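You operate a simulated robot arm through the tools that you are given. There is no shell and no other tool.

You run a simulated robot arm. Do the job below in one go: nothing can be reset, and whatever is moved stays where it is left.

Task
Top up the salt box to its red line from the aluminium can.
Fine: use the tin scoop and put it back; shut the box, lid back on the can. Set down upright: tin scoop.

The check looks at the end state, three seconds after you hand in, the way a careful person would. Anything else that was tipped, shoved, dropped, spilled or broken makes it a failure. A push-on lid holds only when it is set on centred and level and pressed home; a screw cap is set on level and turned clockwise until tight.

Robot
A 7-joint arm with a two-finger parallel gripper, fixed in place. Base frame: the origin is on the floor under the middle of its stand, x ahead of it, y to its left, z up. Lengths are in m, angles in degrees, forces in N, time in s.
With the tool pointing down near the work surface it reaches from about 0.24 to 0.68 m from the base axis. Its first joint turns from -66.0 to 66.0 degrees. Payload 2.4 kg.
The tool frame sits at the grasp point between the pads (the TCP): z along the fingers, y along the line on which they close. The tips reach 0.03 m beyond it. The gripper opens to 0.094 m. The fingers are 0.028 m wide and 0.01 m thick; the gripper's body (0.05 by 0.096 m) begins 0.055 m behind the TCP.
Orientation is that of the tool frame in the base frame, as a unit quaternion [x, y, z, w]. With the fingers straight down and closing along the base's y, the tool's x points along the base's -x, its y along +y and its z along -z.

Tools
- The arm moves only by the tool play_rows. Its argument "rows" is a list of rows, each a list of 7 numbers: the turn, a rotation vector about the tool's x, y, z in degrees, then the shift along the tool's x, y, z in m, then the opening, from 0 (shut) to 1 (fully open). In form: [[ax, ay, az, x, y, z, hand], ...]. A call has 1 to 20 rows; each row is the pose to reach, as a shift and turn from the pose commanded when the call began, along the tool's axes at that moment. Rows are played at 5 a second. More than 0.05 m and 8.6 degrees between two rows, or a gripper value outside its range, and nothing of the call is played. Where a pose cannot be reached the arm comes as near as it can. A force on the tool above 60 N (or 10 N above the force at the start of the call, whichever is more), or a blocked arm, ends the call early, and 0.2 s more pass. Each finger travels about 0.153 m/s and halts on what it meets, pressing with about 31 N; the grip force reading is that of the motor and also rises with nothing between the fingers. The clock runs only during rows and for 0.2 s after the last one: add rows that repeat a pose to give the fingers time. The reply holds the time, the measured pose of the TCP, the force on the tool along the base axes, the opening and the grip force, in the units named above and with some noise, with the torque about the TCP (base axes, N m) and any sound that the robot's microphone picked up.
- Cameras (640 x 400 px; columns grow to the right, rows downward): "scene" is fixed at [0.0413, 0.4839, 1.4298]; the picture's right is [-0.68, -0.73, 0.00], its down [-0.52, 0.48, -0.71] and it looks along [0.52, -0.48, -0.70] (base axes); focal length 214 px, centre (320, 200). "wrist" rides on the gripper at [0.076, 0.014, -0.103] in the tool frame; the picture's right is [-0.18, 0.98, 0.00], its down [-0.75, -0.14, -0.64] and it looks along [-0.63, -0.12, 0.77] (tool axes); focal length 243 px, centre (320, 200). There is no depth. A picture from a camera that has moved, and an enlarged one, comes with that camera's place and axes in the base frame and with its lens.
- get_image(camera): a new picture of that camera. The clock stands still meanwhile.
- zoom(camera, box): a new picture of the part [left, top, right, bottom] of that camera's present view, enlarged. The clock stands still meanwhile.
- close_job(): hands the job in; it is judged then, once.

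Nothing tells you positions but the pictures and the camera data. Unless the task says otherwise, let go and move clear before handing in.

The tools are called after "Call:" by a JSON object that holds its "method" and its "body". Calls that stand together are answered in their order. play_rows: Moves the arm, as the interface text tells. Its arguments: {"type":"object","properties":{"rows":{"type":"array"}},"required":["rows"]} The other tools are called the same way: get_image (camera) takes a picture; zoom (camera, box) takes an enlarged picture of a part of a camera's view; close_job () hands the job in.

At the start:

```text
time: 0.0
ee_pos: [0.3476, 0.0318, 1.3483]
orientation: [-0.001, 1.0, 0.0, 0.0]
force: [-0.1, 0.5, 0.3]
torque: [0.02, -0.01, -0.02]
gripper_width: 0.0938
grip_force: 0.1
```

scene: 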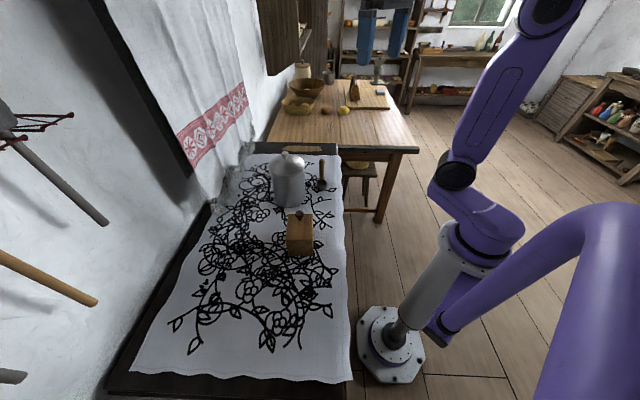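
wrist: 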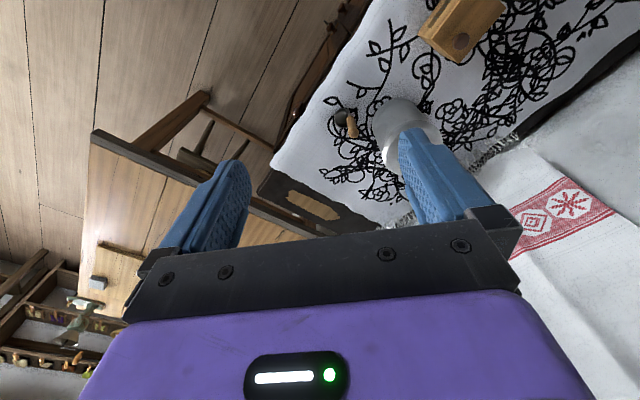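

I see a bench covered in an embroidered cloth with an aluminium can, a small wooden box (the salt box) and what looks like a scoop beside the can. I'll enlarge the views first to place them.

Call:
{"method": "zoom", "body": {"camera": "scene", "box": [240, 130, 368, 210]}}

Call:
{"method": "zoom", "body": {"camera": "scene", "box": [250, 190, 346, 270]}}

Call:
{"method": "zoom", "body": {"camera": "wrist", "box": [300, 60, 460, 160]}}

Call:
{"method": "zoom", "body": {"camera": "wrist", "box": [400, 0, 528, 80]}}

```text
5.00 times, centred on (304, 170) of scene
camera zoom: at [0.0413, 0.4839, 1.4298], right [-0.68, -0.73, 0.0], down [-0.52, 0.48, -0.71], along [0.52, -0.48, -0.7], focal length 1072 px, centre (400, 350)
```

zoom: 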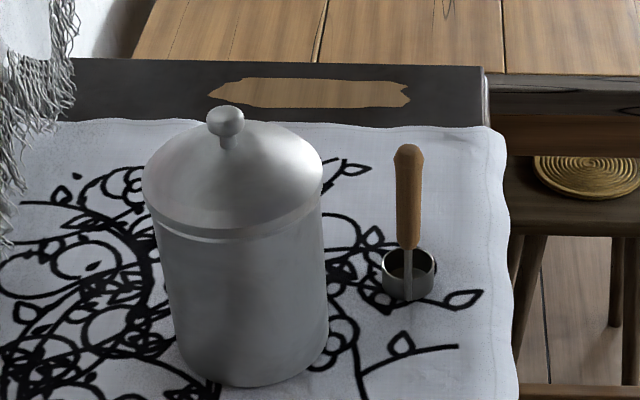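

```text
5.00 times, centred on (298, 230) of scene
camera zoom: at [0.0413, 0.4839, 1.4298], right [-0.68, -0.73, 0.0], down [-0.52, 0.48, -0.71], along [0.52, -0.48, -0.7], focal length 1072 px, centre (430, 50)
```

zoom: 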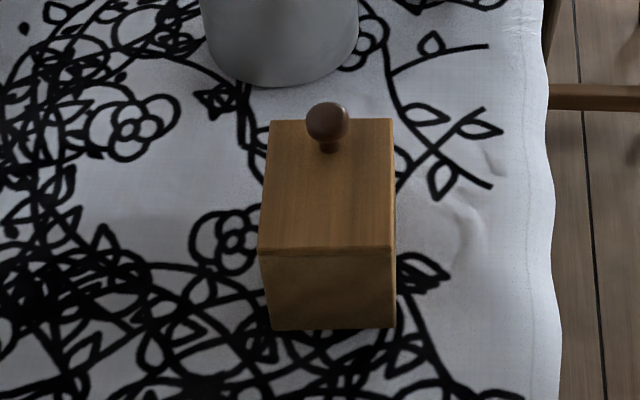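

```text
4.00 times, centred on (380, 110) of wrist
camera zoom: at [0.27, 0.0462, 1.4507], right [0.18, 0.98, 0.0], down [0.75, -0.14, 0.64], along [0.63, -0.12, -0.77], focal length 970 px, centre (80, 560)
```

zoom: 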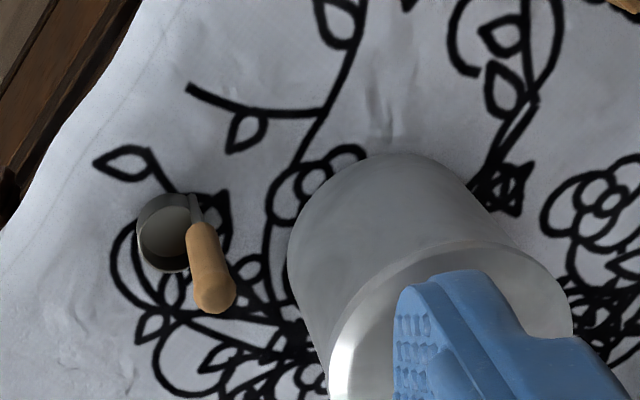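

```text
5.00 times, centred on (464, 40) of wrist
camera zoom: at [0.27, 0.0462, 1.4507], right [0.18, 0.98, 0.0], down [0.75, -0.14, 0.64], along [0.63, -0.12, -0.77], focal length 1213 px, centre (-400, 1000)
```

zoom: 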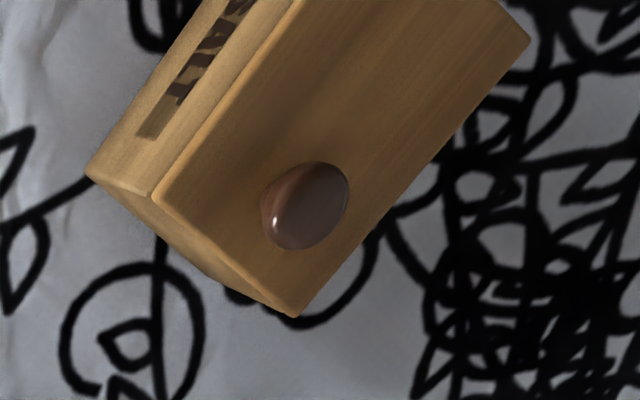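

The salt box sits at about (0.36, 0.26) with its knob near z 0.99. The can is at about (0.52, 0.18) and the scoop stands upright near (0.48, 0.06). I'll move the wrist camera above the box for a closer look.

Call:
{"method": "play_rows", "body": {"rows": [[0, 0, 0, 0.006, 0.036, 0.017, 1], [0, 0, 0, 0.012, 0.072, 0.034, 1], [0, 0, 0, 0.018, 0.109, 0.05, 1], [0, 0, 0, 0.024, 0.145, 0.067, 1], [0, 0, 0, 0.03, 0.182, 0.084, 1], [0, 0, 0, 0.036, 0.218, 0.101, 1], [0, 0, 0, 0.036, 0.218, 0.101, 1]]}}

Call:
{"method": "get_image", "body": {"camera": "wrist"}}

Call:
{"method": "get_image", "body": {"camera": "scene"}}

```text
time: 1.6
ee_pos: [0.3105, 0.251, 1.2477]
orientation: [0.001, 1.0, 0.0, 0.001]
force: [0.2, -0.2, 0.0]
torque: [0.01, 0.03, -0.05]
gripper_width: 0.0942
grip_force: 0.0
```

```text
taken
camera wrist: at [0.234, 0.2651, 1.3489], right [0.18, 0.98, 0.0], down [0.75, -0.14, 0.64], along [0.63, -0.12, -0.77], focal length 243 px, centre (320, 200)
```

wrist: 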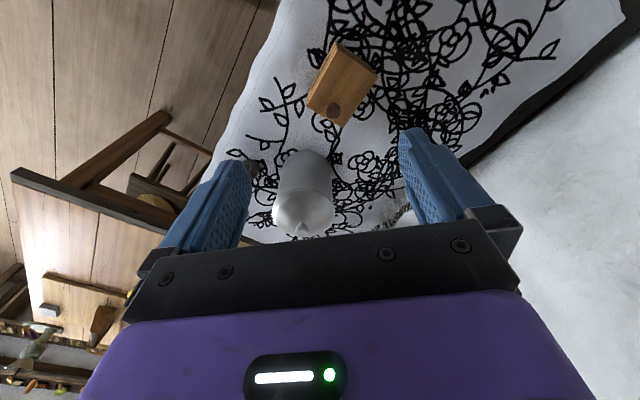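

```text
taken
```

scene: 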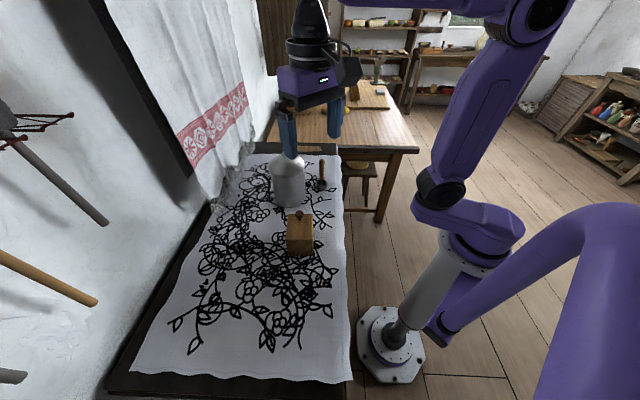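

Call:
{"method": "zoom", "body": {"camera": "wrist", "box": [280, 30, 408, 130]}}

Call:
{"method": "zoom", "body": {"camera": "wrist", "box": [220, 130, 380, 240]}}

```text
4.00 times, centred on (344, 80) of wrist
camera zoom: at [0.234, 0.2651, 1.3489], right [0.18, 0.98, 0.0], down [0.75, -0.14, 0.64], along [0.63, -0.12, -0.77], focal length 970 px, centre (224, 680)
```

zoom: 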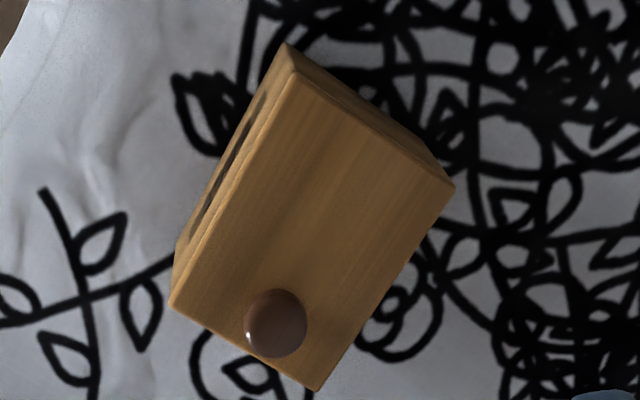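

```text
3.64 times, centred on (300, 185) of wrist
camera zoom: at [0.234, 0.2651, 1.3489], right [0.18, 0.98, 0.0], down [0.75, -0.14, 0.64], along [0.63, -0.12, -0.77], focal length 882 px, centre (393, 254)
```

zoom: 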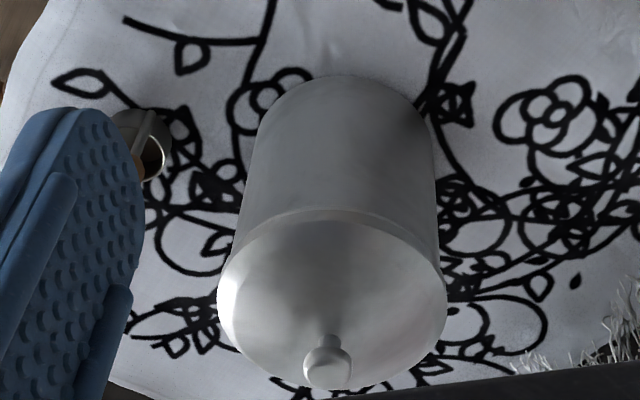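

The box lid is about 0.067 by 0.088 m, turned roughly 40°, with its knob at the can-side end. I'll go lower to see whether the lid is hinged or slides.

Call:
{"method": "play_rows", "body": {"rows": [[0, 0, 0, -0.01, 0.0, 0.03, 1], [0, 0, 0, -0.02, 0.0, 0.07, 1], [0, 0, 0, -0.03, 0.0, 0.11, 1], [0, 0, 0, -0.04, 0.0, 0.14, 1], [0, 0, 0, -0.05, 0.0, 0.16, 1], [0, 0, 0, -0.05, 0.0, 0.16, 1]]}}

Call:
{"method": "get_image", "body": {"camera": "wrist"}}

```text
time: 3.0
ee_pos: [0.3612, 0.2483, 1.0874]
orientation: [0.0, 1.0, 0.0, 0.0]
force: [-1.1, -0.2, 0.5]
torque: [0.01, 0.02, 0.02]
gripper_width: 0.094
grip_force: 0.1
```

```text
taken
camera wrist: at [0.2838, 0.2627, 1.1892], right [0.18, 0.98, 0.0], down [0.75, -0.14, 0.64], along [0.63, -0.12, -0.77], focal length 243 px, centre (320, 200)
```

wrist: 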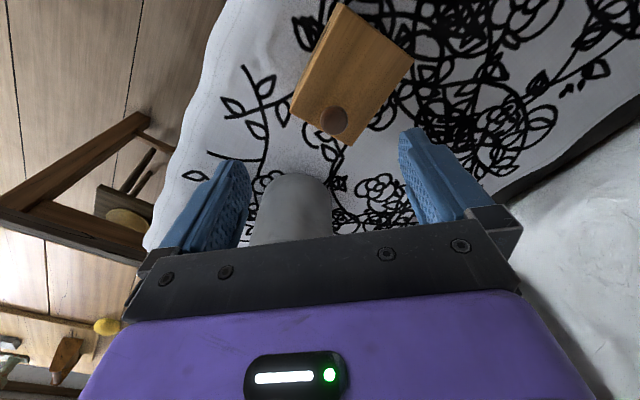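

I'll zoom on the box from both cameras to read the seam and hinge.

Call:
{"method": "zoom", "body": {"camera": "wrist", "box": [280, 0, 420, 140]}}

Call:
{"method": "zoom", "body": {"camera": "scene", "box": [275, 205, 325, 262]}}

```text
2.86 times, centred on (350, 70) of wrist
camera zoom: at [0.2838, 0.2627, 1.1892], right [0.18, 0.98, 0.0], down [0.75, -0.14, 0.64], along [0.63, -0.12, -0.77], focal length 693 px, centre (234, 571)
```

zoom: 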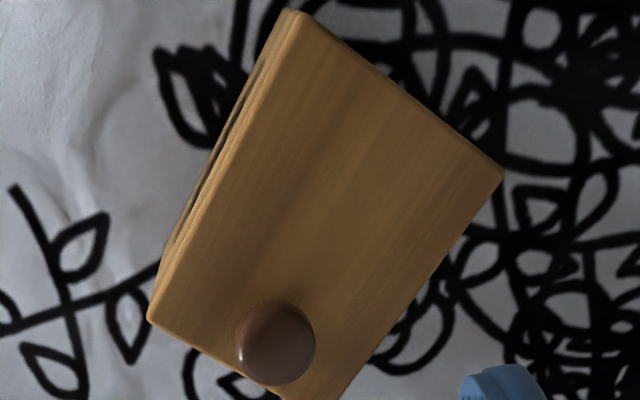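

```text
7.02 times, centred on (300, 234) of scene
camera zoom: at [0.0413, 0.4839, 1.4298], right [-0.68, -0.73, 0.0], down [-0.52, 0.48, -0.71], along [0.52, -0.48, -0.7], focal length 1505 px, centre (460, -35)
```

zoom: 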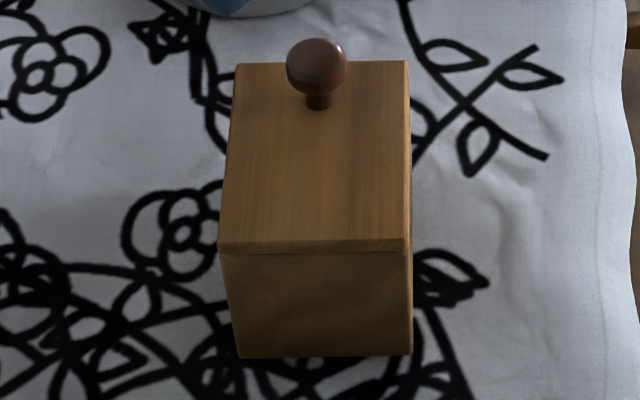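

I still can't tell how the lid opens. I'll yaw the tool to look at the labelled side of the box from the robot's side.

Call:
{"method": "play_rows", "body": {"rows": [[0, 0, -8, 0.02, -0.015, 0.0, 1], [0, 0, -16, 0.04, -0.03, 0.0, 1], [0, 0, -24, 0.06, -0.05, 0.01, 1], [0, 0, -32, 0.08, -0.065, 0.02, 1], [0, 0, -40, 0.085, -0.077, 0.03, 1], [0, 0, -48, 0.085, -0.077, 0.05, 1], [0, 0, -50, 0.085, -0.077, 0.05, 1], [0, 0, -50, 0.085, -0.077, 0.05, 1]]}}

Call:
{"method": "get_image", "body": {"camera": "wrist"}}

Call:
{"method": "zoom", "body": {"camera": "wrist", "box": [240, 90, 420, 220]}}

```text
time: 4.8
ee_pos: [0.2746, 0.174, 1.0369]
orientation: [-0.423, 0.906, 0.0, 0.0]
force: [0.9, 0.4, 0.3]
torque: [-0.02, 0.02, 0.0]
gripper_width: 0.094
grip_force: 0.1
```

```text
taken
camera wrist: at [0.2154, 0.1244, 1.1389], right [-0.64, 0.77, 0.0], down [0.59, 0.49, 0.64], along [0.5, 0.41, -0.77], focal length 243 px, centre (320, 200)
```

wrist: 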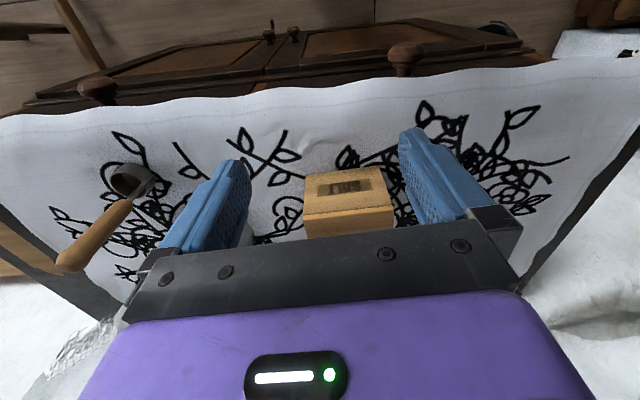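

```text
3.08 times, centred on (330, 155) of wrist
camera zoom: at [0.2154, 0.1244, 1.1389], right [-0.64, 0.77, 0.0], down [0.59, 0.49, 0.64], along [0.5, 0.41, -0.77], focal length 746 px, centre (289, 338)
```

zoom: 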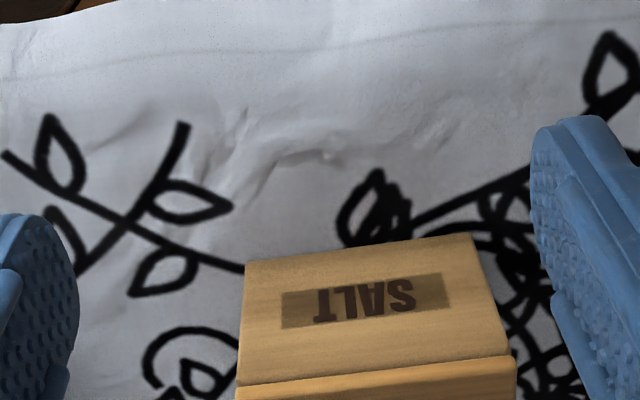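

The lid is a full-cover plate about 8 mm thick with a mushroom knob off-centre, so it is probably hinged on the edge away from the can. I'll turn the tool to yaw -40° and hover above the knob, ready to grip along the hinge direction.

Call:
{"method": "play_rows", "body": {"rows": [[0, 0, 7.5, 0, 0, -0.03, 1], [0, 0, 15, -0.01, -0.001, -0.063, 1], [0, 0, 22.5, -0.02, -0.002, -0.063, 1], [0, 0, 30, -0.032, -0.003, -0.063, 1], [0, 0, 37.5, -0.044, -0.004, -0.063, 1], [0, 0, 45, -0.056, -0.006, -0.063, 1], [0, 0, 52.5, -0.068, -0.007, -0.063, 1], [0, 0, 60, -0.08, -0.008, -0.063, 1], [0, 0, 67.5, -0.092, -0.01, -0.063, 1], [0, 0, 75, -0.104, -0.011, -0.063, 1], [0, 0, 82.5, -0.115, -0.012, -0.063, 1], [0, 0, 90, -0.1247, -0.0132, -0.063, 1], [0, 0, 90, -0.1247, -0.0132, -0.063, 1]]}}

Call:
{"method": "get_image", "body": {"camera": "wrist"}}

Call:
{"method": "get_image", "body": {"camera": "scene"}}

```text
time: 7.6
ee_pos: [0.366, 0.2608, 1.1032]
orientation: [0.343, 0.939, 0.0, -0.001]
force: [0.0, -1.0, 0.6]
torque: [-0.02, -0.02, -0.01]
gripper_width: 0.0941
grip_force: 0.1
```

```text
taken
camera wrist: at [0.316, 0.3201, 1.2043], right [0.77, 0.63, 0.0], down [0.49, -0.59, 0.64], along [0.41, -0.5, -0.77], focal length 243 px, centre (320, 200)
```

wrist: 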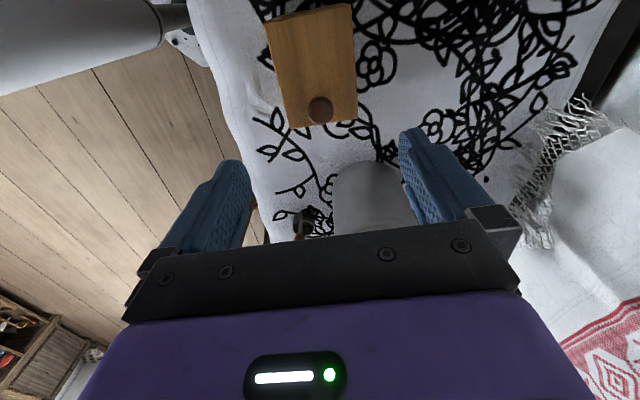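

```text
taken
```

scene: 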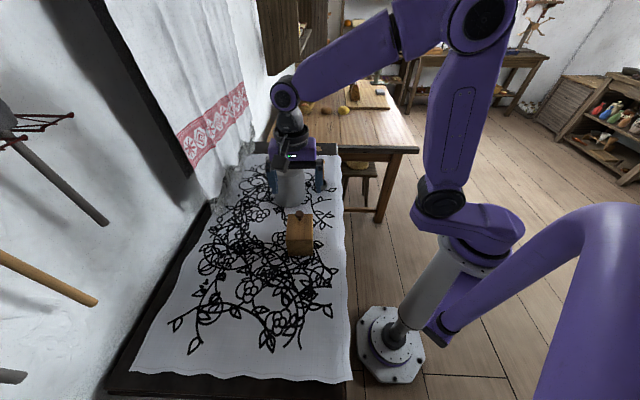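

I'll check the knob's position against the fingers before descending.

Call:
{"method": "zoom", "body": {"camera": "wrist", "box": [250, 0, 370, 140]}}

Call:
{"method": "zoom", "body": {"camera": "wrist", "box": [280, 140, 440, 240]}}

```text
2.86 times, centred on (310, 70) of wrist
camera zoom: at [0.316, 0.3201, 1.2043], right [0.77, 0.63, 0.0], down [0.49, -0.59, 0.64], along [0.41, -0.5, -0.77], focal length 693 px, centre (349, 571)
```

zoom: 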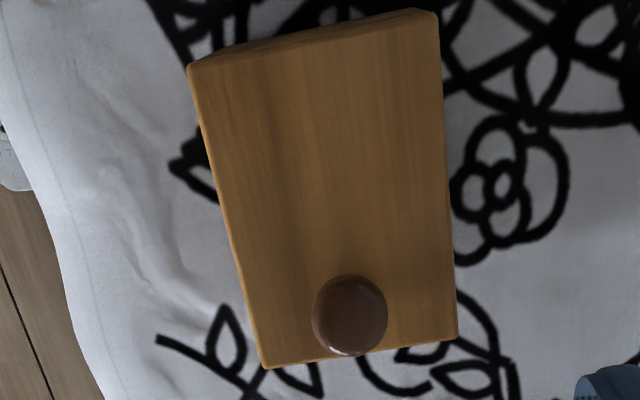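

```text
4.00 times, centred on (360, 190) of wrist
camera zoom: at [0.316, 0.3201, 1.2043], right [0.77, 0.63, 0.0], down [0.49, -0.59, 0.64], along [0.41, -0.5, -0.77], focal length 970 px, centre (160, 240)
```

zoom: 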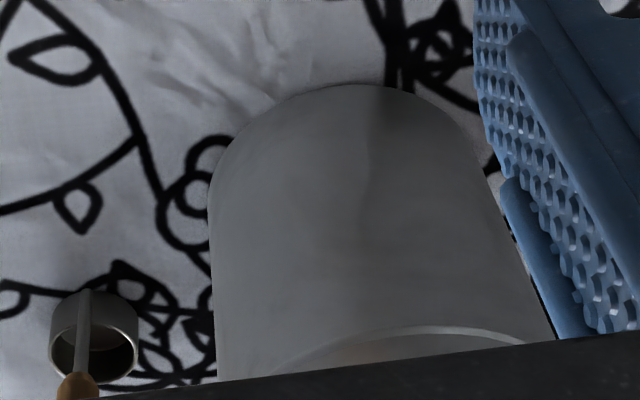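

The knob is at (0.366, 0.260) and centred under the fingers. I'll descend and close on it.

Call:
{"method": "play_rows", "body": {"rows": [[0, 0, 1, 0, 0, 0.03, 1], [0, 0, 1, 0, 0, 0.06, 1], [0, 0, 1, 0, 0, 0.085, 1], [0, 0, 1, 0, 0, 0.097, 1], [0, 0, 1, 0, 0, 0.103, 1], [0, 0, 1, 0, 0, 0.103, 0.2], [0, 0, 1, 0, 0, 0.103, 0.1], [0, 0, 1, 0, 0, 0.103, 0.1]]}}

Call:
{"method": "zoom", "body": {"camera": "wrist", "box": [220, 0, 420, 240]}}

Call:
{"method": "zoom", "body": {"camera": "scene", "box": [240, 150, 368, 270]}}

```text
time: 9.4
ee_pos: [0.3657, 0.2593, 0.9995]
orientation: [0.35, 0.937, 0.002, 0.0]
force: [2.5, 2.7, 0.7]
torque: [0.09, -0.2, -0.02]
gripper_width: 0.0225
grip_force: 31.0
```

```text
1.67 times, centred on (320, 120) of wrist
camera zoom: at [0.3167, 0.3204, 1.1004], right [0.78, 0.62, 0.0], down [0.48, -0.6, 0.64], along [0.4, -0.5, -0.77], focal length 404 px, centre (320, 333)
```

zoom: 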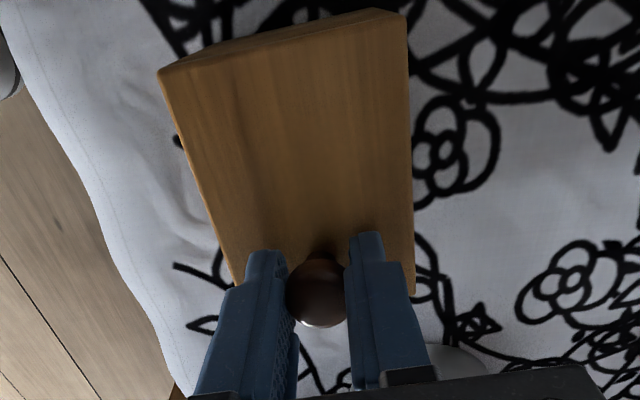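

```text
3.33 times, centred on (304, 210) of scene
camera zoom: at [0.0414, 0.484, 1.4298], right [-0.68, -0.73, 0.0], down [-0.52, 0.48, -0.71], along [0.52, -0.48, -0.7], focal length 715 px, centre (373, 167)
```

zoom: 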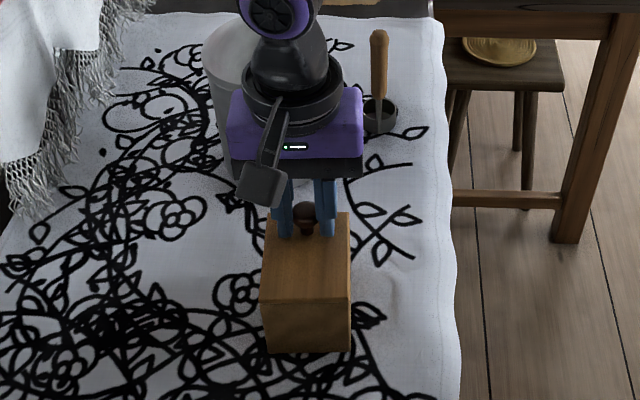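

The knob is gripped at 22.5 mm. I'll try a small opening arc about the far edge and watch the force and the picture.

Call:
{"method": "play_rows", "body": {"rows": [[0, -2, 0, 0.0015, 0, -0.0024, 0.1], [0, -4, 0, 0.0031, 0, -0.0047, 0.1], [0, -6, 0, 0.0048, 0, -0.0069, 0.1], [0, -8, 0, 0.0066, 0, -0.0091, 0.1], [0, -8, 0, 0.0066, 0, -0.0091, 0.1]]}}

Call:
{"method": "zoom", "body": {"camera": "wrist", "box": [220, 0, 420, 240]}}

Call:
{"method": "zoom", "body": {"camera": "scene", "box": [270, 190, 334, 270]}}

```text
time: 10.6
ee_pos: [0.3611, 0.2644, 1.0084]
orientation: [0.349, 0.935, -0.024, 0.066]
force: [1.1, 1.5, 4.5]
torque: [0.5, 0.5, -0.01]
gripper_width: 0.0227
grip_force: 31.3
```

```text
1.67 times, centred on (320, 120) of wrist
camera zoom: at [0.3018, 0.3336, 1.0969], right [0.78, 0.62, 0.03], down [0.4, -0.54, 0.74], along [0.47, -0.57, -0.67], focal length 404 px, centre (320, 333)
```

zoom: 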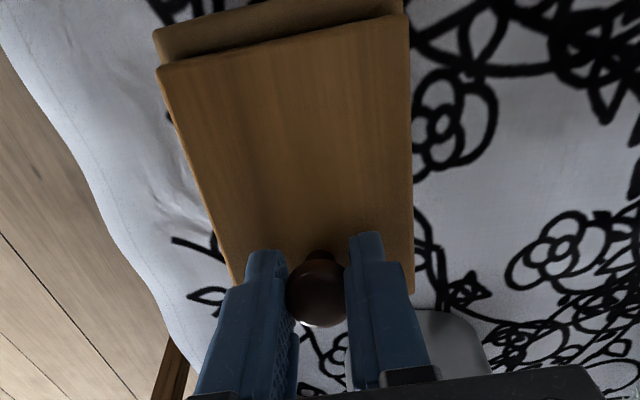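

```text
5.00 times, centred on (302, 230) of scene
camera zoom: at [0.0413, 0.4839, 1.4298], right [-0.68, -0.73, 0.0], down [-0.52, 0.48, -0.71], along [0.52, -0.48, -0.7], focal length 1072 px, centre (410, 50)
```

zoom: 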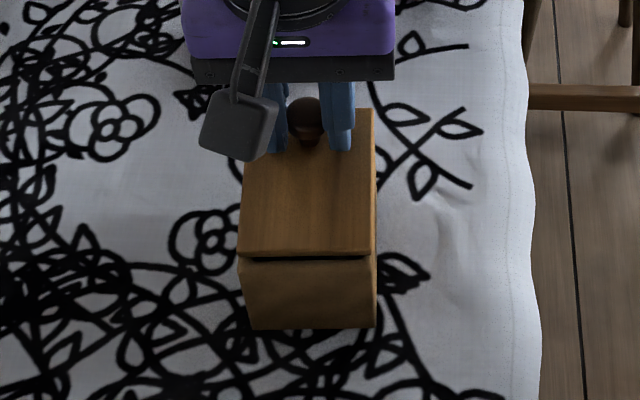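

The lid is tilting up with little force. I'll enlarge the back edge to see whether it is turning on a hinge.

Call:
{"method": "zoom", "body": {"camera": "scene", "box": [284, 225, 316, 260]}}

Call:
{"method": "zoom", "body": {"camera": "wrist", "box": [270, 0, 370, 60]}}

```text
11.43 times, centred on (300, 242) of scene
camera zoom: at [0.0413, 0.4839, 1.4298], right [-0.68, -0.73, 0.0], down [-0.52, 0.48, -0.71], along [0.52, -0.48, -0.7], focal length 2451 px, centre (549, -286)
```

zoom: 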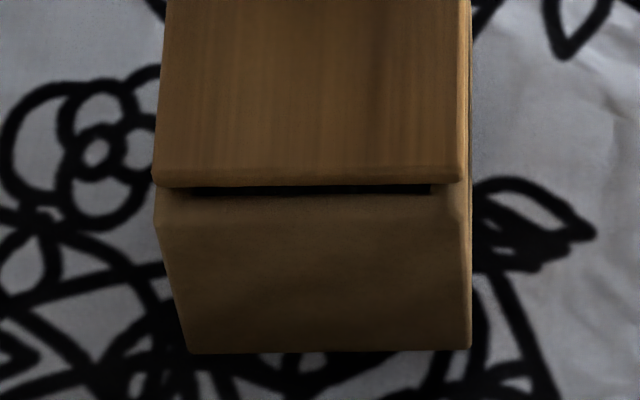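

```text
6.40 times, centred on (320, 30) of wrist
camera zoom: at [0.3018, 0.3336, 1.0969], right [0.78, 0.62, 0.03], down [0.4, -0.54, 0.74], along [0.47, -0.57, -0.67], focal length 1553 px, centre (320, 1288)
```

zoom: 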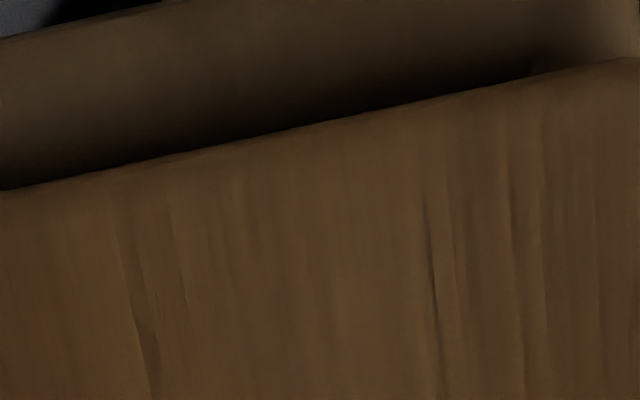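

The box itself appears to have tipped slightly while the lid slipped towards the knob end relative to it. That points to a sliding lid rather than a hinge. I'll lower it back the way it came and look again.

Call:
{"method": "play_rows", "body": {"rows": [[0, 2, 0, -0.0015, 0, 0.0024, 0.1], [0, 4, 0, -0.0031, 0, 0.0047, 0.1], [0, 6, 0, -0.0048, 0, 0.0069, 0.1], [0, 7, 0, -0.0057, 0, 0.008, 0.1], [0, 8, 0, -0.0066, 0, 0.0089, 0.1], [0, 8, 0, -0.0066, 0, 0.0089, 0.1]]}}

Call:
{"method": "zoom", "body": {"camera": "scene", "box": [284, 225, 316, 260]}}

Call:
{"method": "zoom", "body": {"camera": "wrist", "box": [220, 0, 420, 240]}}

```text
time: 12.0
ee_pos: [0.3666, 0.259, 0.9982]
orientation: [0.351, 0.936, -0.001, 0.0]
force: [-1.2, -1.2, -4.8]
torque: [-0.24, -0.06, 0.04]
gripper_width: 0.0232
grip_force: 30.8
```

```text
11.43 times, centred on (300, 242) of scene
camera zoom: at [0.0413, 0.4839, 1.4298], right [-0.68, -0.73, 0.0], down [-0.52, 0.48, -0.71], along [0.52, -0.48, -0.7], focal length 2451 px, centre (549, -286)
```

zoom: 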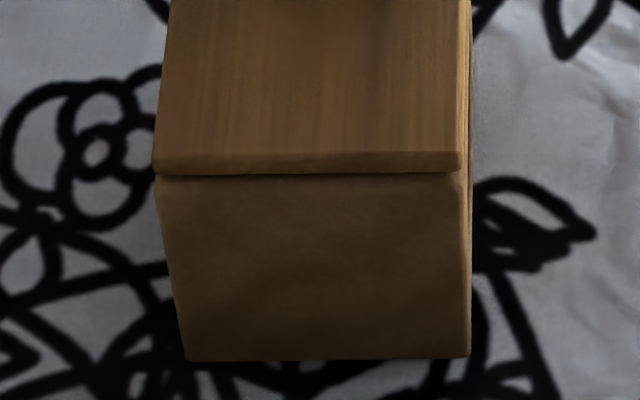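

```text
1.67 times, centred on (320, 120) of wrist
camera zoom: at [0.3183, 0.3193, 1.1005], right [0.78, 0.62, 0.0], down [0.48, -0.6, 0.64], along [0.4, -0.5, -0.77], focal length 404 px, centre (320, 333)
```

zoom: 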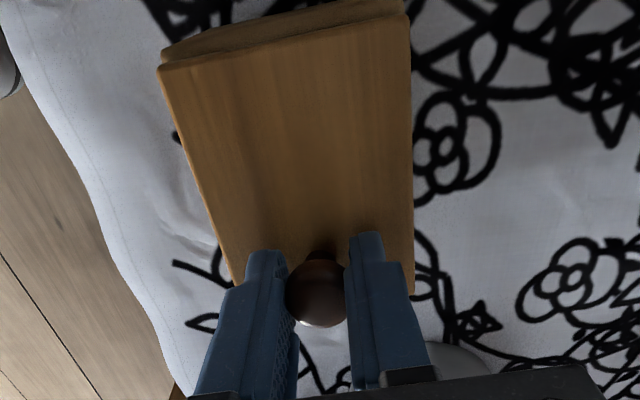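

The box is flat again, and the lid sits about 5 mm forward of the box's back edge, so the lid does slide. I'll pull the knob straight ahead, level, a little at a time.

Call:
{"method": "play_rows", "body": {"rows": [[0, 0, 0, -0.002, 0, -0.0007, 0.1], [0, 0, 0, -0.005, 0, -0.0007, 0.1], [0, 0, 0, -0.008, 0, -0.0007, 0.1], [0, 0, 0, -0.012, 0, -0.0007, 0.1], [0, 0, 0, -0.012, 0, -0.0007, 0.1]]}}

Call:
{"method": "zoom", "body": {"camera": "scene", "box": [284, 225, 316, 260]}}

Call:
{"method": "zoom", "body": {"camera": "wrist", "box": [220, 0, 420, 240]}}

```text
time: 13.2
ee_pos: [0.3771, 0.252, 1.0009]
orientation: [0.35, 0.937, 0.0, -0.001]
force: [-1.1, 0.2, -6.4]
torque: [-0.14, -0.12, -0.04]
gripper_width: 0.0228
grip_force: 31.0
```

```text
11.43 times, centred on (300, 242) of scene
camera zoom: at [0.0414, 0.484, 1.4298], right [-0.68, -0.73, 0.0], down [-0.52, 0.48, -0.71], along [0.52, -0.48, -0.7], focal length 2451 px, centre (549, -286)
```

zoom: 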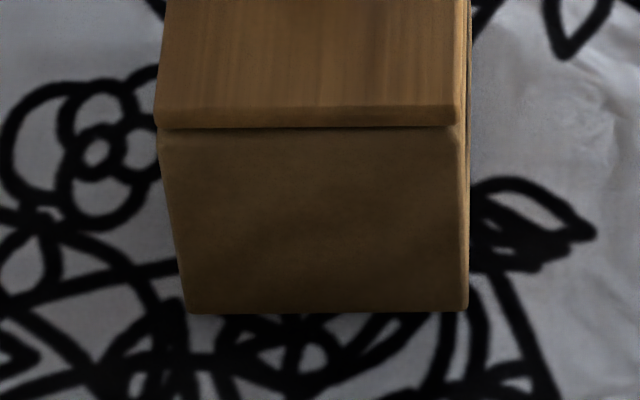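

```text
1.67 times, centred on (320, 120) of wrist
camera zoom: at [0.3275, 0.3118, 1.102], right [0.78, 0.62, 0.0], down [0.48, -0.6, 0.64], along [0.4, -0.5, -0.77], focal length 404 px, centre (320, 333)
```

zoom: 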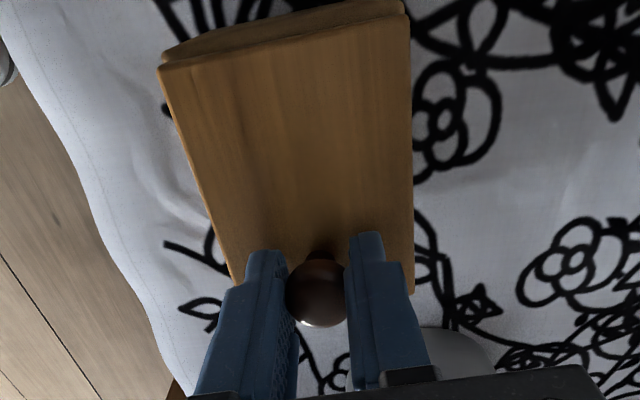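

The whole box moved forward about 12 mm with the lid, so nothing slid. I'll study the lid seam at high magnification before pulling any more.

Call:
{"method": "zoom", "body": {"camera": "scene", "box": [282, 226, 318, 248]}}

Call:
{"method": "zoom", "body": {"camera": "scene", "box": [280, 195, 330, 230]}}

Call:
{"method": "zoom", "body": {"camera": "wrist", "box": [260, 0, 400, 80]}}

Call:
{"method": "zoom", "body": {"camera": "wrist", "box": [250, 120, 400, 220]}}

```text
16.00 times, centred on (300, 237) of scene
camera zoom: at [0.0414, 0.484, 1.4298], right [-0.68, -0.73, 0.0], down [-0.52, 0.48, -0.71], along [0.52, -0.48, -0.7], focal length 3432 px, centre (640, -392)
```

zoom: 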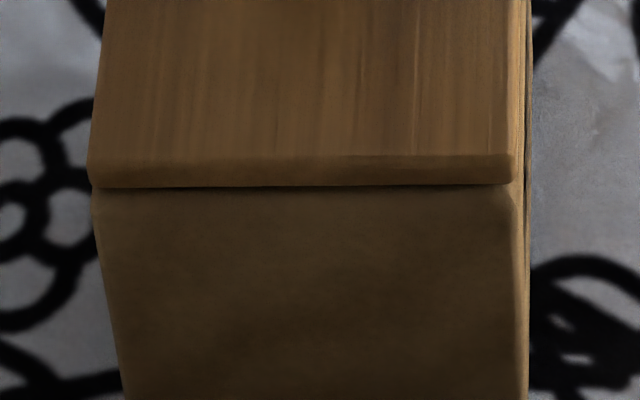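

```text
11.43 times, centred on (305, 212) of scene
camera zoom: at [0.0414, 0.484, 1.4298], right [-0.68, -0.73, 0.0], down [-0.52, 0.48, -0.71], along [0.52, -0.48, -0.7], focal length 2451 px, centre (491, 57)
```

zoom: 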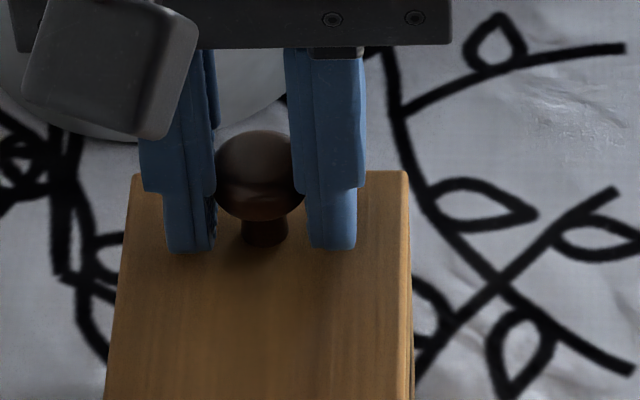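

```text
4.57 times, centred on (330, 40) of wrist
camera zoom: at [0.3275, 0.3118, 1.102], right [0.78, 0.62, 0.0], down [0.48, -0.6, 0.64], along [0.4, -0.5, -0.77], focal length 1109 px, centre (274, 931)
```

zoom: 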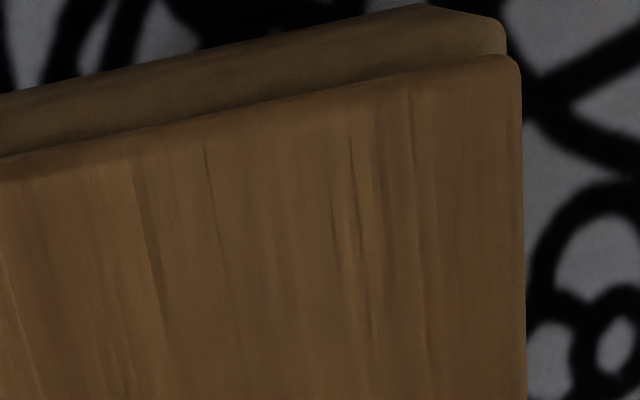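

```text
4.00 times, centred on (325, 170) of wrist
camera zoom: at [0.3275, 0.3118, 1.102], right [0.78, 0.62, 0.0], down [0.48, -0.6, 0.64], along [0.4, -0.5, -0.77], focal length 970 px, centre (300, 320)
```

zoom: 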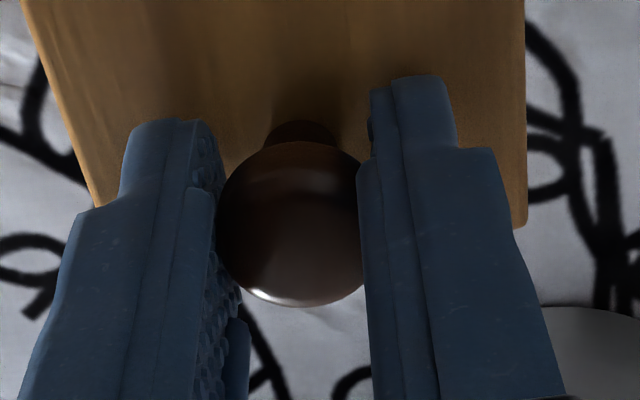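

The force readings fit a sliding lid: the box weighs about 9 N, and I was carrying most of that weight, so it slid along with the lid. I'll lower the hand slightly until the box's weight is back on the table, then check the force.

Call:
{"method": "play_rows", "body": {"rows": [[0, 0, 0, 0, 0, 0.0005, 0.1], [0, 0, 0, 0, 0, 0.001, 0.1], [0, 0, 0, 0, 0, 0.001, 0.1]]}}

Call:
{"method": "play_rows", "body": {"rows": [[0, 0, 0, 0, 0, 0.0005, 0.1], [0, 0, 0, 0, 0, 0.001, 0.1], [0, 0, 0, 0, 0, 0.001, 0.1]]}}

```text
time: 14.0
ee_pos: [0.3765, 0.2512, 0.9988]
orientation: [0.35, 0.937, 0.0, 0.0]
force: [0.2, -0.4, -7.0]
torque: [-0.11, -0.11, 0.0]
gripper_width: 0.0227
grip_force: 30.6
```

```text
time: 14.8
ee_pos: [0.3758, 0.2516, 0.9981]
orientation: [0.35, 0.937, 0.001, 0.001]
force: [-5.4, -5.0, 14.8]
torque: [-0.5, -0.35, -0.03]
gripper_width: 0.0224
grip_force: 31.5
```

The box's full weight is about 7 N, and it is now resting on the table with some pressing force. I'll ease up half a millimetre and pull forward.

Call:
{"method": "play_rows", "body": {"rows": [[0, 0, 0, 0, 0, -0.0004, 0.1], [0, 0, 0, 0, 0, -0.0004, 0.1]]}}

Call:
{"method": "zoom", "body": {"camera": "scene", "box": [284, 225, 316, 260]}}

```text
time: 15.4
ee_pos: [0.3769, 0.2514, 0.9973]
orientation: [0.351, 0.937, 0.001, 0.0]
force: [-1.5, -2.0, 8.1]
torque: [-0.32, -0.34, 0.01]
gripper_width: 0.0225
grip_force: 30.9
```

```text
11.43 times, centred on (300, 242) of scene
camera zoom: at [0.0412, 0.4838, 1.4299], right [-0.68, -0.73, 0.0], down [-0.52, 0.48, -0.71], along [0.52, -0.48, -0.7], focal length 2451 px, centre (549, -286)
```

zoom: 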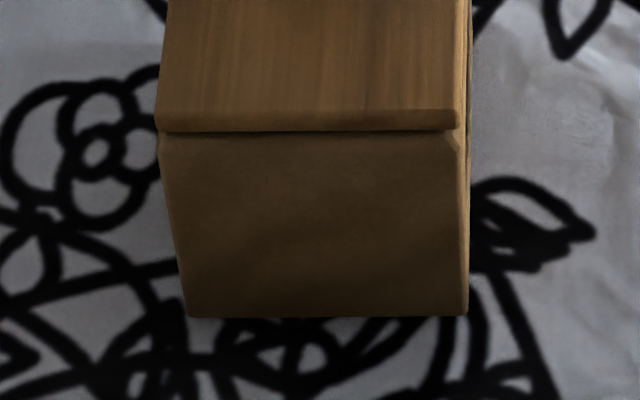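

The box is resting on the table. I'll pull forward 10 mm now with light downward contact.

Call:
{"method": "play_rows", "body": {"rows": [[0, 0, 0, -0.001, 0, -0.0002, 0.1], [0, 0, 0, -0.003, 0, -0.0002, 0.1], [0, 0, 0, -0.006, 0, -0.0002, 0.1], [0, 0, 0, -0.01, 0, -0.0002, 0.1], [0, 0, 0, -0.01, 0, -0.0002, 0.1]]}}

Call:
{"method": "zoom", "body": {"camera": "scene", "box": [284, 225, 316, 260]}}

Call:
{"method": "zoom", "body": {"camera": "wrist", "box": [220, 0, 420, 240]}}

```text
time: 16.6
ee_pos: [0.384, 0.2449, 0.9981]
orientation: [0.35, 0.937, -0.002, -0.001]
force: [-5.4, -6.6, 14.4]
torque: [-0.48, -0.13, -0.05]
gripper_width: 0.0232
grip_force: 30.9
```

```text
11.43 times, centred on (300, 242) of scene
camera zoom: at [0.0409, 0.4836, 1.4299], right [-0.68, -0.73, 0.0], down [-0.52, 0.48, -0.71], along [0.52, -0.48, -0.7], focal length 2451 px, centre (549, -286)
```

zoom: 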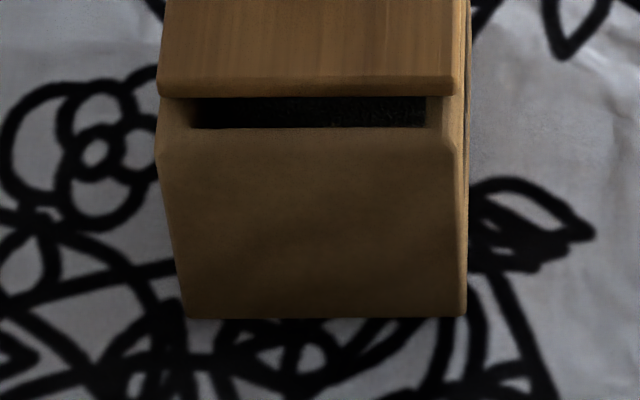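

```text
1.67 times, centred on (320, 120) of wrist
camera zoom: at [0.3351, 0.3051, 1.1002], right [0.78, 0.62, 0.0], down [0.48, -0.6, 0.64], along [0.4, -0.5, -0.77], focal length 404 px, centre (320, 333)
```

zoom: 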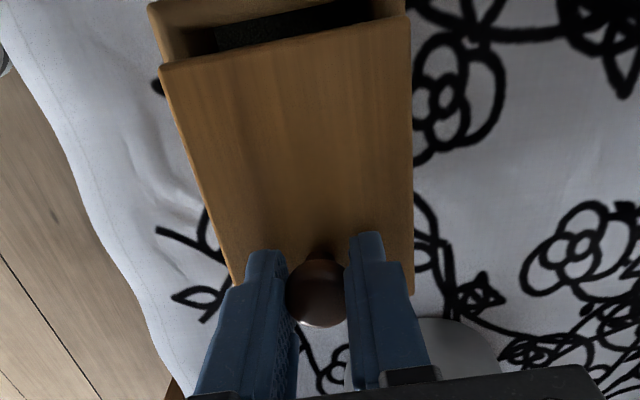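

That works: the lid slides forward and the box stays put. I'll keep sliding in small steps, easing the sideways and downward load.

Call:
{"method": "play_rows", "body": {"rows": [[0, 0, 0, -0.002, -0.0007, -0.0003, 0.1], [0, 0, 0, -0.005, -0.0007, -0.0003, 0.1], [0, 0, 0, -0.009, -0.0007, -0.0003, 0.1], [0, 0, 0, -0.013, -0.0007, -0.0003, 0.1], [0, 0, 0, -0.013, -0.0007, -0.0003, 0.1]]}}

Call:
{"method": "zoom", "body": {"camera": "scene", "box": [284, 210, 316, 260]}}

Call:
{"method": "get_image", "body": {"camera": "wrist"}}

```text
time: 17.8
ee_pos: [0.3927, 0.2355, 0.9975]
orientation: [0.35, 0.937, 0.0, 0.0]
force: [-0.6, 0.0, -7.5]
torque: [-0.13, -0.28, 0.02]
gripper_width: 0.0227
grip_force: 31.4
```

```text
8.00 times, centred on (300, 235) of scene
camera zoom: at [0.0414, 0.484, 1.4298], right [-0.68, -0.73, 0.0], down [-0.52, 0.48, -0.71], along [0.52, -0.48, -0.7], focal length 1716 px, centre (480, -80)
```

zoom: 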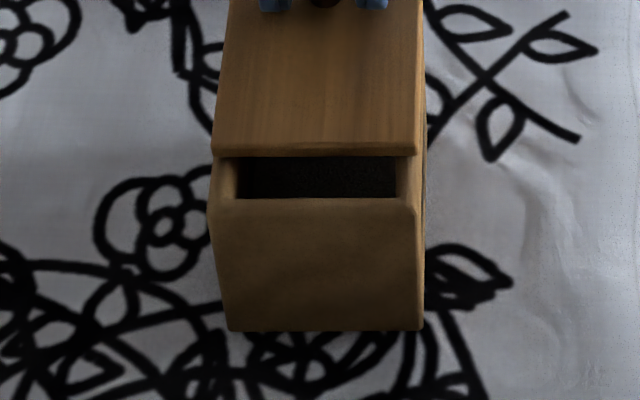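

```text
taken
camera wrist: at [0.3447, 0.2961, 1.1001], right [0.78, 0.62, 0.0], down [0.48, -0.6, 0.64], along [0.4, -0.5, -0.77], focal length 243 px, centre (320, 200)
```

wrist: 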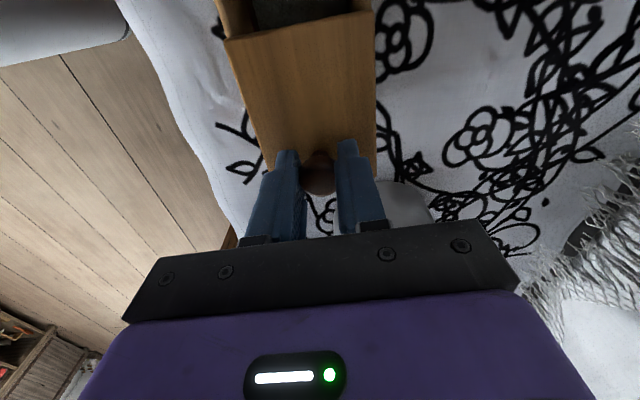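

The force shows I'm carrying the box again, so I'll come down 0.4 mm and continue in smaller steps.

Call:
{"method": "play_rows", "body": {"rows": [[0, 0, 0, 0, 0, 0.0004, 0.1], [0, 0, 0, 0, 0, 0.0004, 0.1]]}}

```text
time: 18.4
ee_pos: [0.3938, 0.2349, 0.9986]
orientation: [0.35, 0.937, 0.0, 0.0]
force: [-2.4, -4.0, 5.2]
torque: [-0.26, -0.16, 0.0]
gripper_width: 0.0227
grip_force: 30.7
```

Call:
{"method": "play_rows", "body": {"rows": [[0, 0, 0, -0.002, 0, 0, 0.1], [0, 0, 0, -0.005, 0, 0, 0.1], [0, 0, 0, -0.008, 0, 0, 0.1], [0, 0, 0, -0.008, 0, 0, 0.1]]}}

Call:
{"method": "zoom", "body": {"camera": "scene", "box": [284, 210, 316, 260]}}

Call:
{"method": "zoom", "body": {"camera": "scene", "box": [256, 140, 352, 220]}}

```text
time: 19.4
ee_pos: [0.3999, 0.2302, 0.9979]
orientation: [0.35, 0.937, 0.001, 0.0]
force: [-5.3, -6.5, 16.7]
torque: [-0.22, -0.04, 0.04]
gripper_width: 0.023
grip_force: 31.1
```

```text
8.00 times, centred on (300, 235) of scene
camera zoom: at [0.0409, 0.4836, 1.4299], right [-0.68, -0.73, 0.0], down [-0.52, 0.48, -0.71], along [0.52, -0.48, -0.7], focal length 1716 px, centre (480, -80)
```

zoom: 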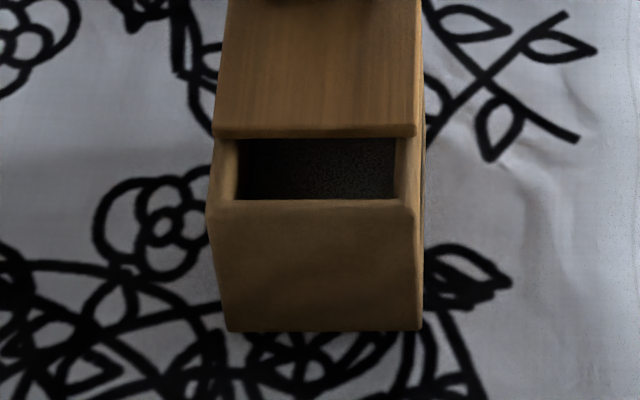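

```text
5.00 times, centred on (304, 180) of scene
camera zoom: at [0.0409, 0.4836, 1.4299], right [-0.68, -0.73, 0.0], down [-0.52, 0.48, -0.71], along [0.52, -0.48, -0.7], focal length 1072 px, centre (400, 300)
```

zoom: 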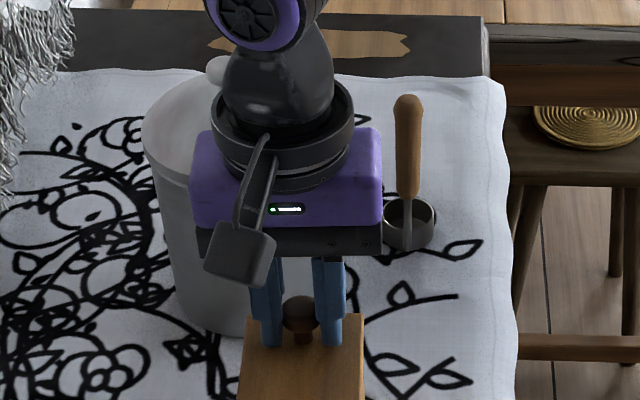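

The lid is about 30 mm open and the can still has clearance. I'll continue sliding about 30 mm more, raising slightly as I go to keep the load light.

Call:
{"method": "play_rows", "body": {"rows": [[0, 0, 0, -0.001, -0.0005, -0.0003, 0.1], [0, 0, 0, -0.004, -0.0005, -0.0003, 0.1], [0, 0, 0, -0.007, -0.0005, -0.0004, 0.1], [0, 0, 0, -0.01, -0.0005, -0.0004, 0.1], [0, 0, 0, -0.01, -0.0005, -0.0004, 0.1]]}}

Call:
{"method": "zoom", "body": {"camera": "scene", "box": [284, 210, 316, 260]}}

```text
time: 20.6
ee_pos: [0.4062, 0.2234, 0.9985]
orientation: [0.35, 0.937, 0.0, -0.001]
force: [0.6, 0.5, -5.9]
torque: [-0.26, -0.33, 0.04]
gripper_width: 0.023
grip_force: 30.8
```

```text
8.00 times, centred on (300, 235) of scene
camera zoom: at [0.0414, 0.484, 1.4298], right [-0.68, -0.73, 0.0], down [-0.52, 0.48, -0.71], along [0.52, -0.48, -0.7], focal length 1716 px, centre (480, -80)
```

zoom: 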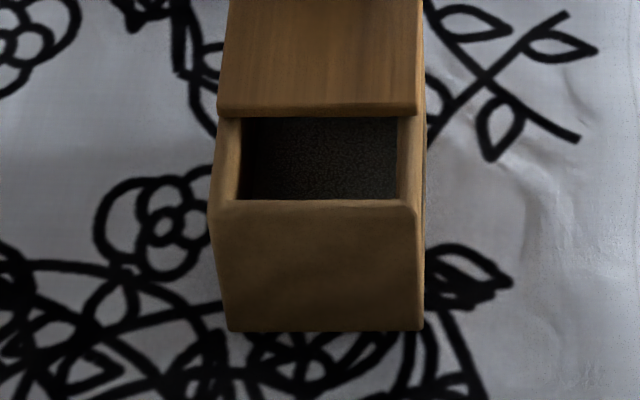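

Call:
{"method": "play_rows", "body": {"rows": [[0, 0, 0, -0.001, 0, 0.0003, 0.1], [0, 0, 0, -0.004, 0, 0.0003, 0.1], [0, 0, 0, -0.007, 0, 0.0002, 0.1], [0, 0, 0, -0.01, 0, 0.0001, 0.1], [0, 0, 0, -0.01, 0, 0.0001, 0.1]]}}

Call:
{"method": "zoom", "body": {"camera": "scene", "box": [284, 210, 316, 260]}}

Call:
{"method": "get_image", "body": {"camera": "wrist"}}

```text
time: 21.8
ee_pos: [0.4151, 0.2178, 0.9972]
orientation: [0.35, 0.937, 0.0, 0.0]
force: [0.4, 0.6, -7.0]
torque: [-0.34, -0.36, 0.0]
gripper_width: 0.0229
grip_force: 30.6
```

```text
8.00 times, centred on (300, 235) of scene
camera zoom: at [0.0414, 0.484, 1.4298], right [-0.68, -0.73, 0.0], down [-0.52, 0.48, -0.71], along [0.52, -0.48, -0.7], focal length 1716 px, centre (480, -80)
```

zoom: 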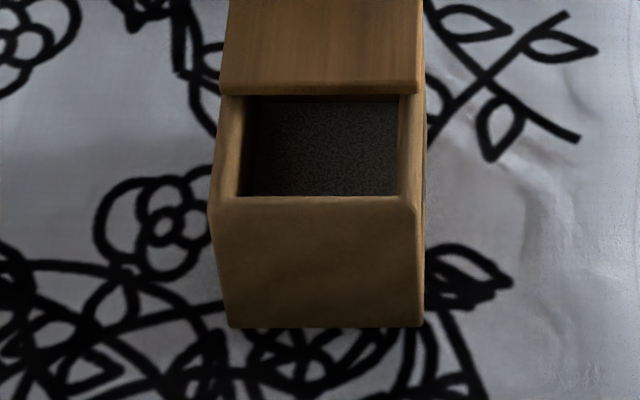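

```text
taken
camera wrist: at [0.365, 0.2777, 1.1003], right [0.78, 0.62, 0.0], down [0.48, -0.6, 0.64], along [0.4, -0.5, -0.77], focal length 243 px, centre (320, 200)
```

wrist: 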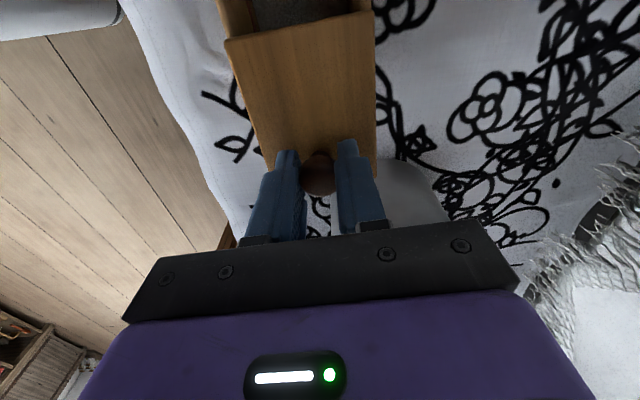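

Call:
{"method": "play_rows", "body": {"rows": [[0, 0, 0, 0, 0, 0.0005, 0.1], [0, 0, 0, -0.003, 0, 0.0005, 0.1], [0, 0, 0, -0.006, 0, 0.0004, 0.1], [0, 0, 0, -0.009, 0, 0.0003, 0.1], [0, 0, 0, -0.012, 0, 0.0002, 0.1], [0, 0, 0, -0.012, 0, 0.0002, 0.1]]}}

Call:
{"method": "zoom", "body": {"camera": "scene", "box": [284, 210, 316, 260]}}

```text
time: 23.2
ee_pos: [0.4235, 0.2098, 0.998]
orientation: [0.35, 0.937, 0.0, 0.0]
force: [-3.2, -4.5, 17.7]
torque: [0.2, 0.36, 0.04]
gripper_width: 0.023
grip_force: 30.9
```

```text
8.00 times, centred on (300, 235) of scene
camera zoom: at [0.041, 0.4837, 1.4299], right [-0.68, -0.73, 0.0], down [-0.52, 0.48, -0.71], along [0.52, -0.48, -0.7], focal length 1716 px, centre (480, -80)
```

zoom: 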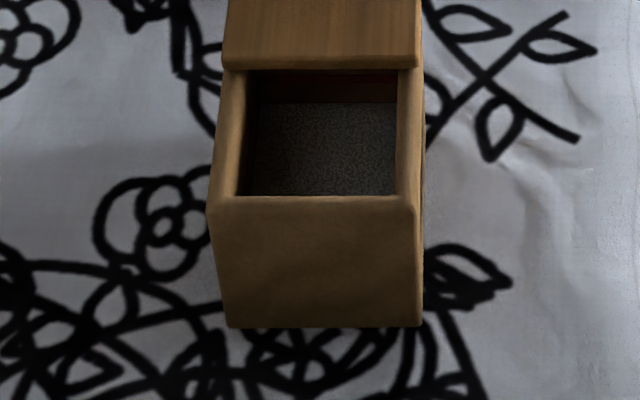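

The box is open wide enough to work in. I'll relieve the downward load, release the knob, and back straight up.

Call:
{"method": "play_rows", "body": {"rows": [[0, 0, 0, 0, 0, -0.0004, 0.1], [0, 0, 0, 0, 0, -0.0004, 0.1]]}}

```text
time: 23.8
ee_pos: [0.4238, 0.2095, 0.998]
orientation: [0.35, 0.937, 0.0, -0.001]
force: [-1.7, -3.1, 10.0]
torque: [0.05, 0.05, 0.02]
gripper_width: 0.023
grip_force: 30.8
```

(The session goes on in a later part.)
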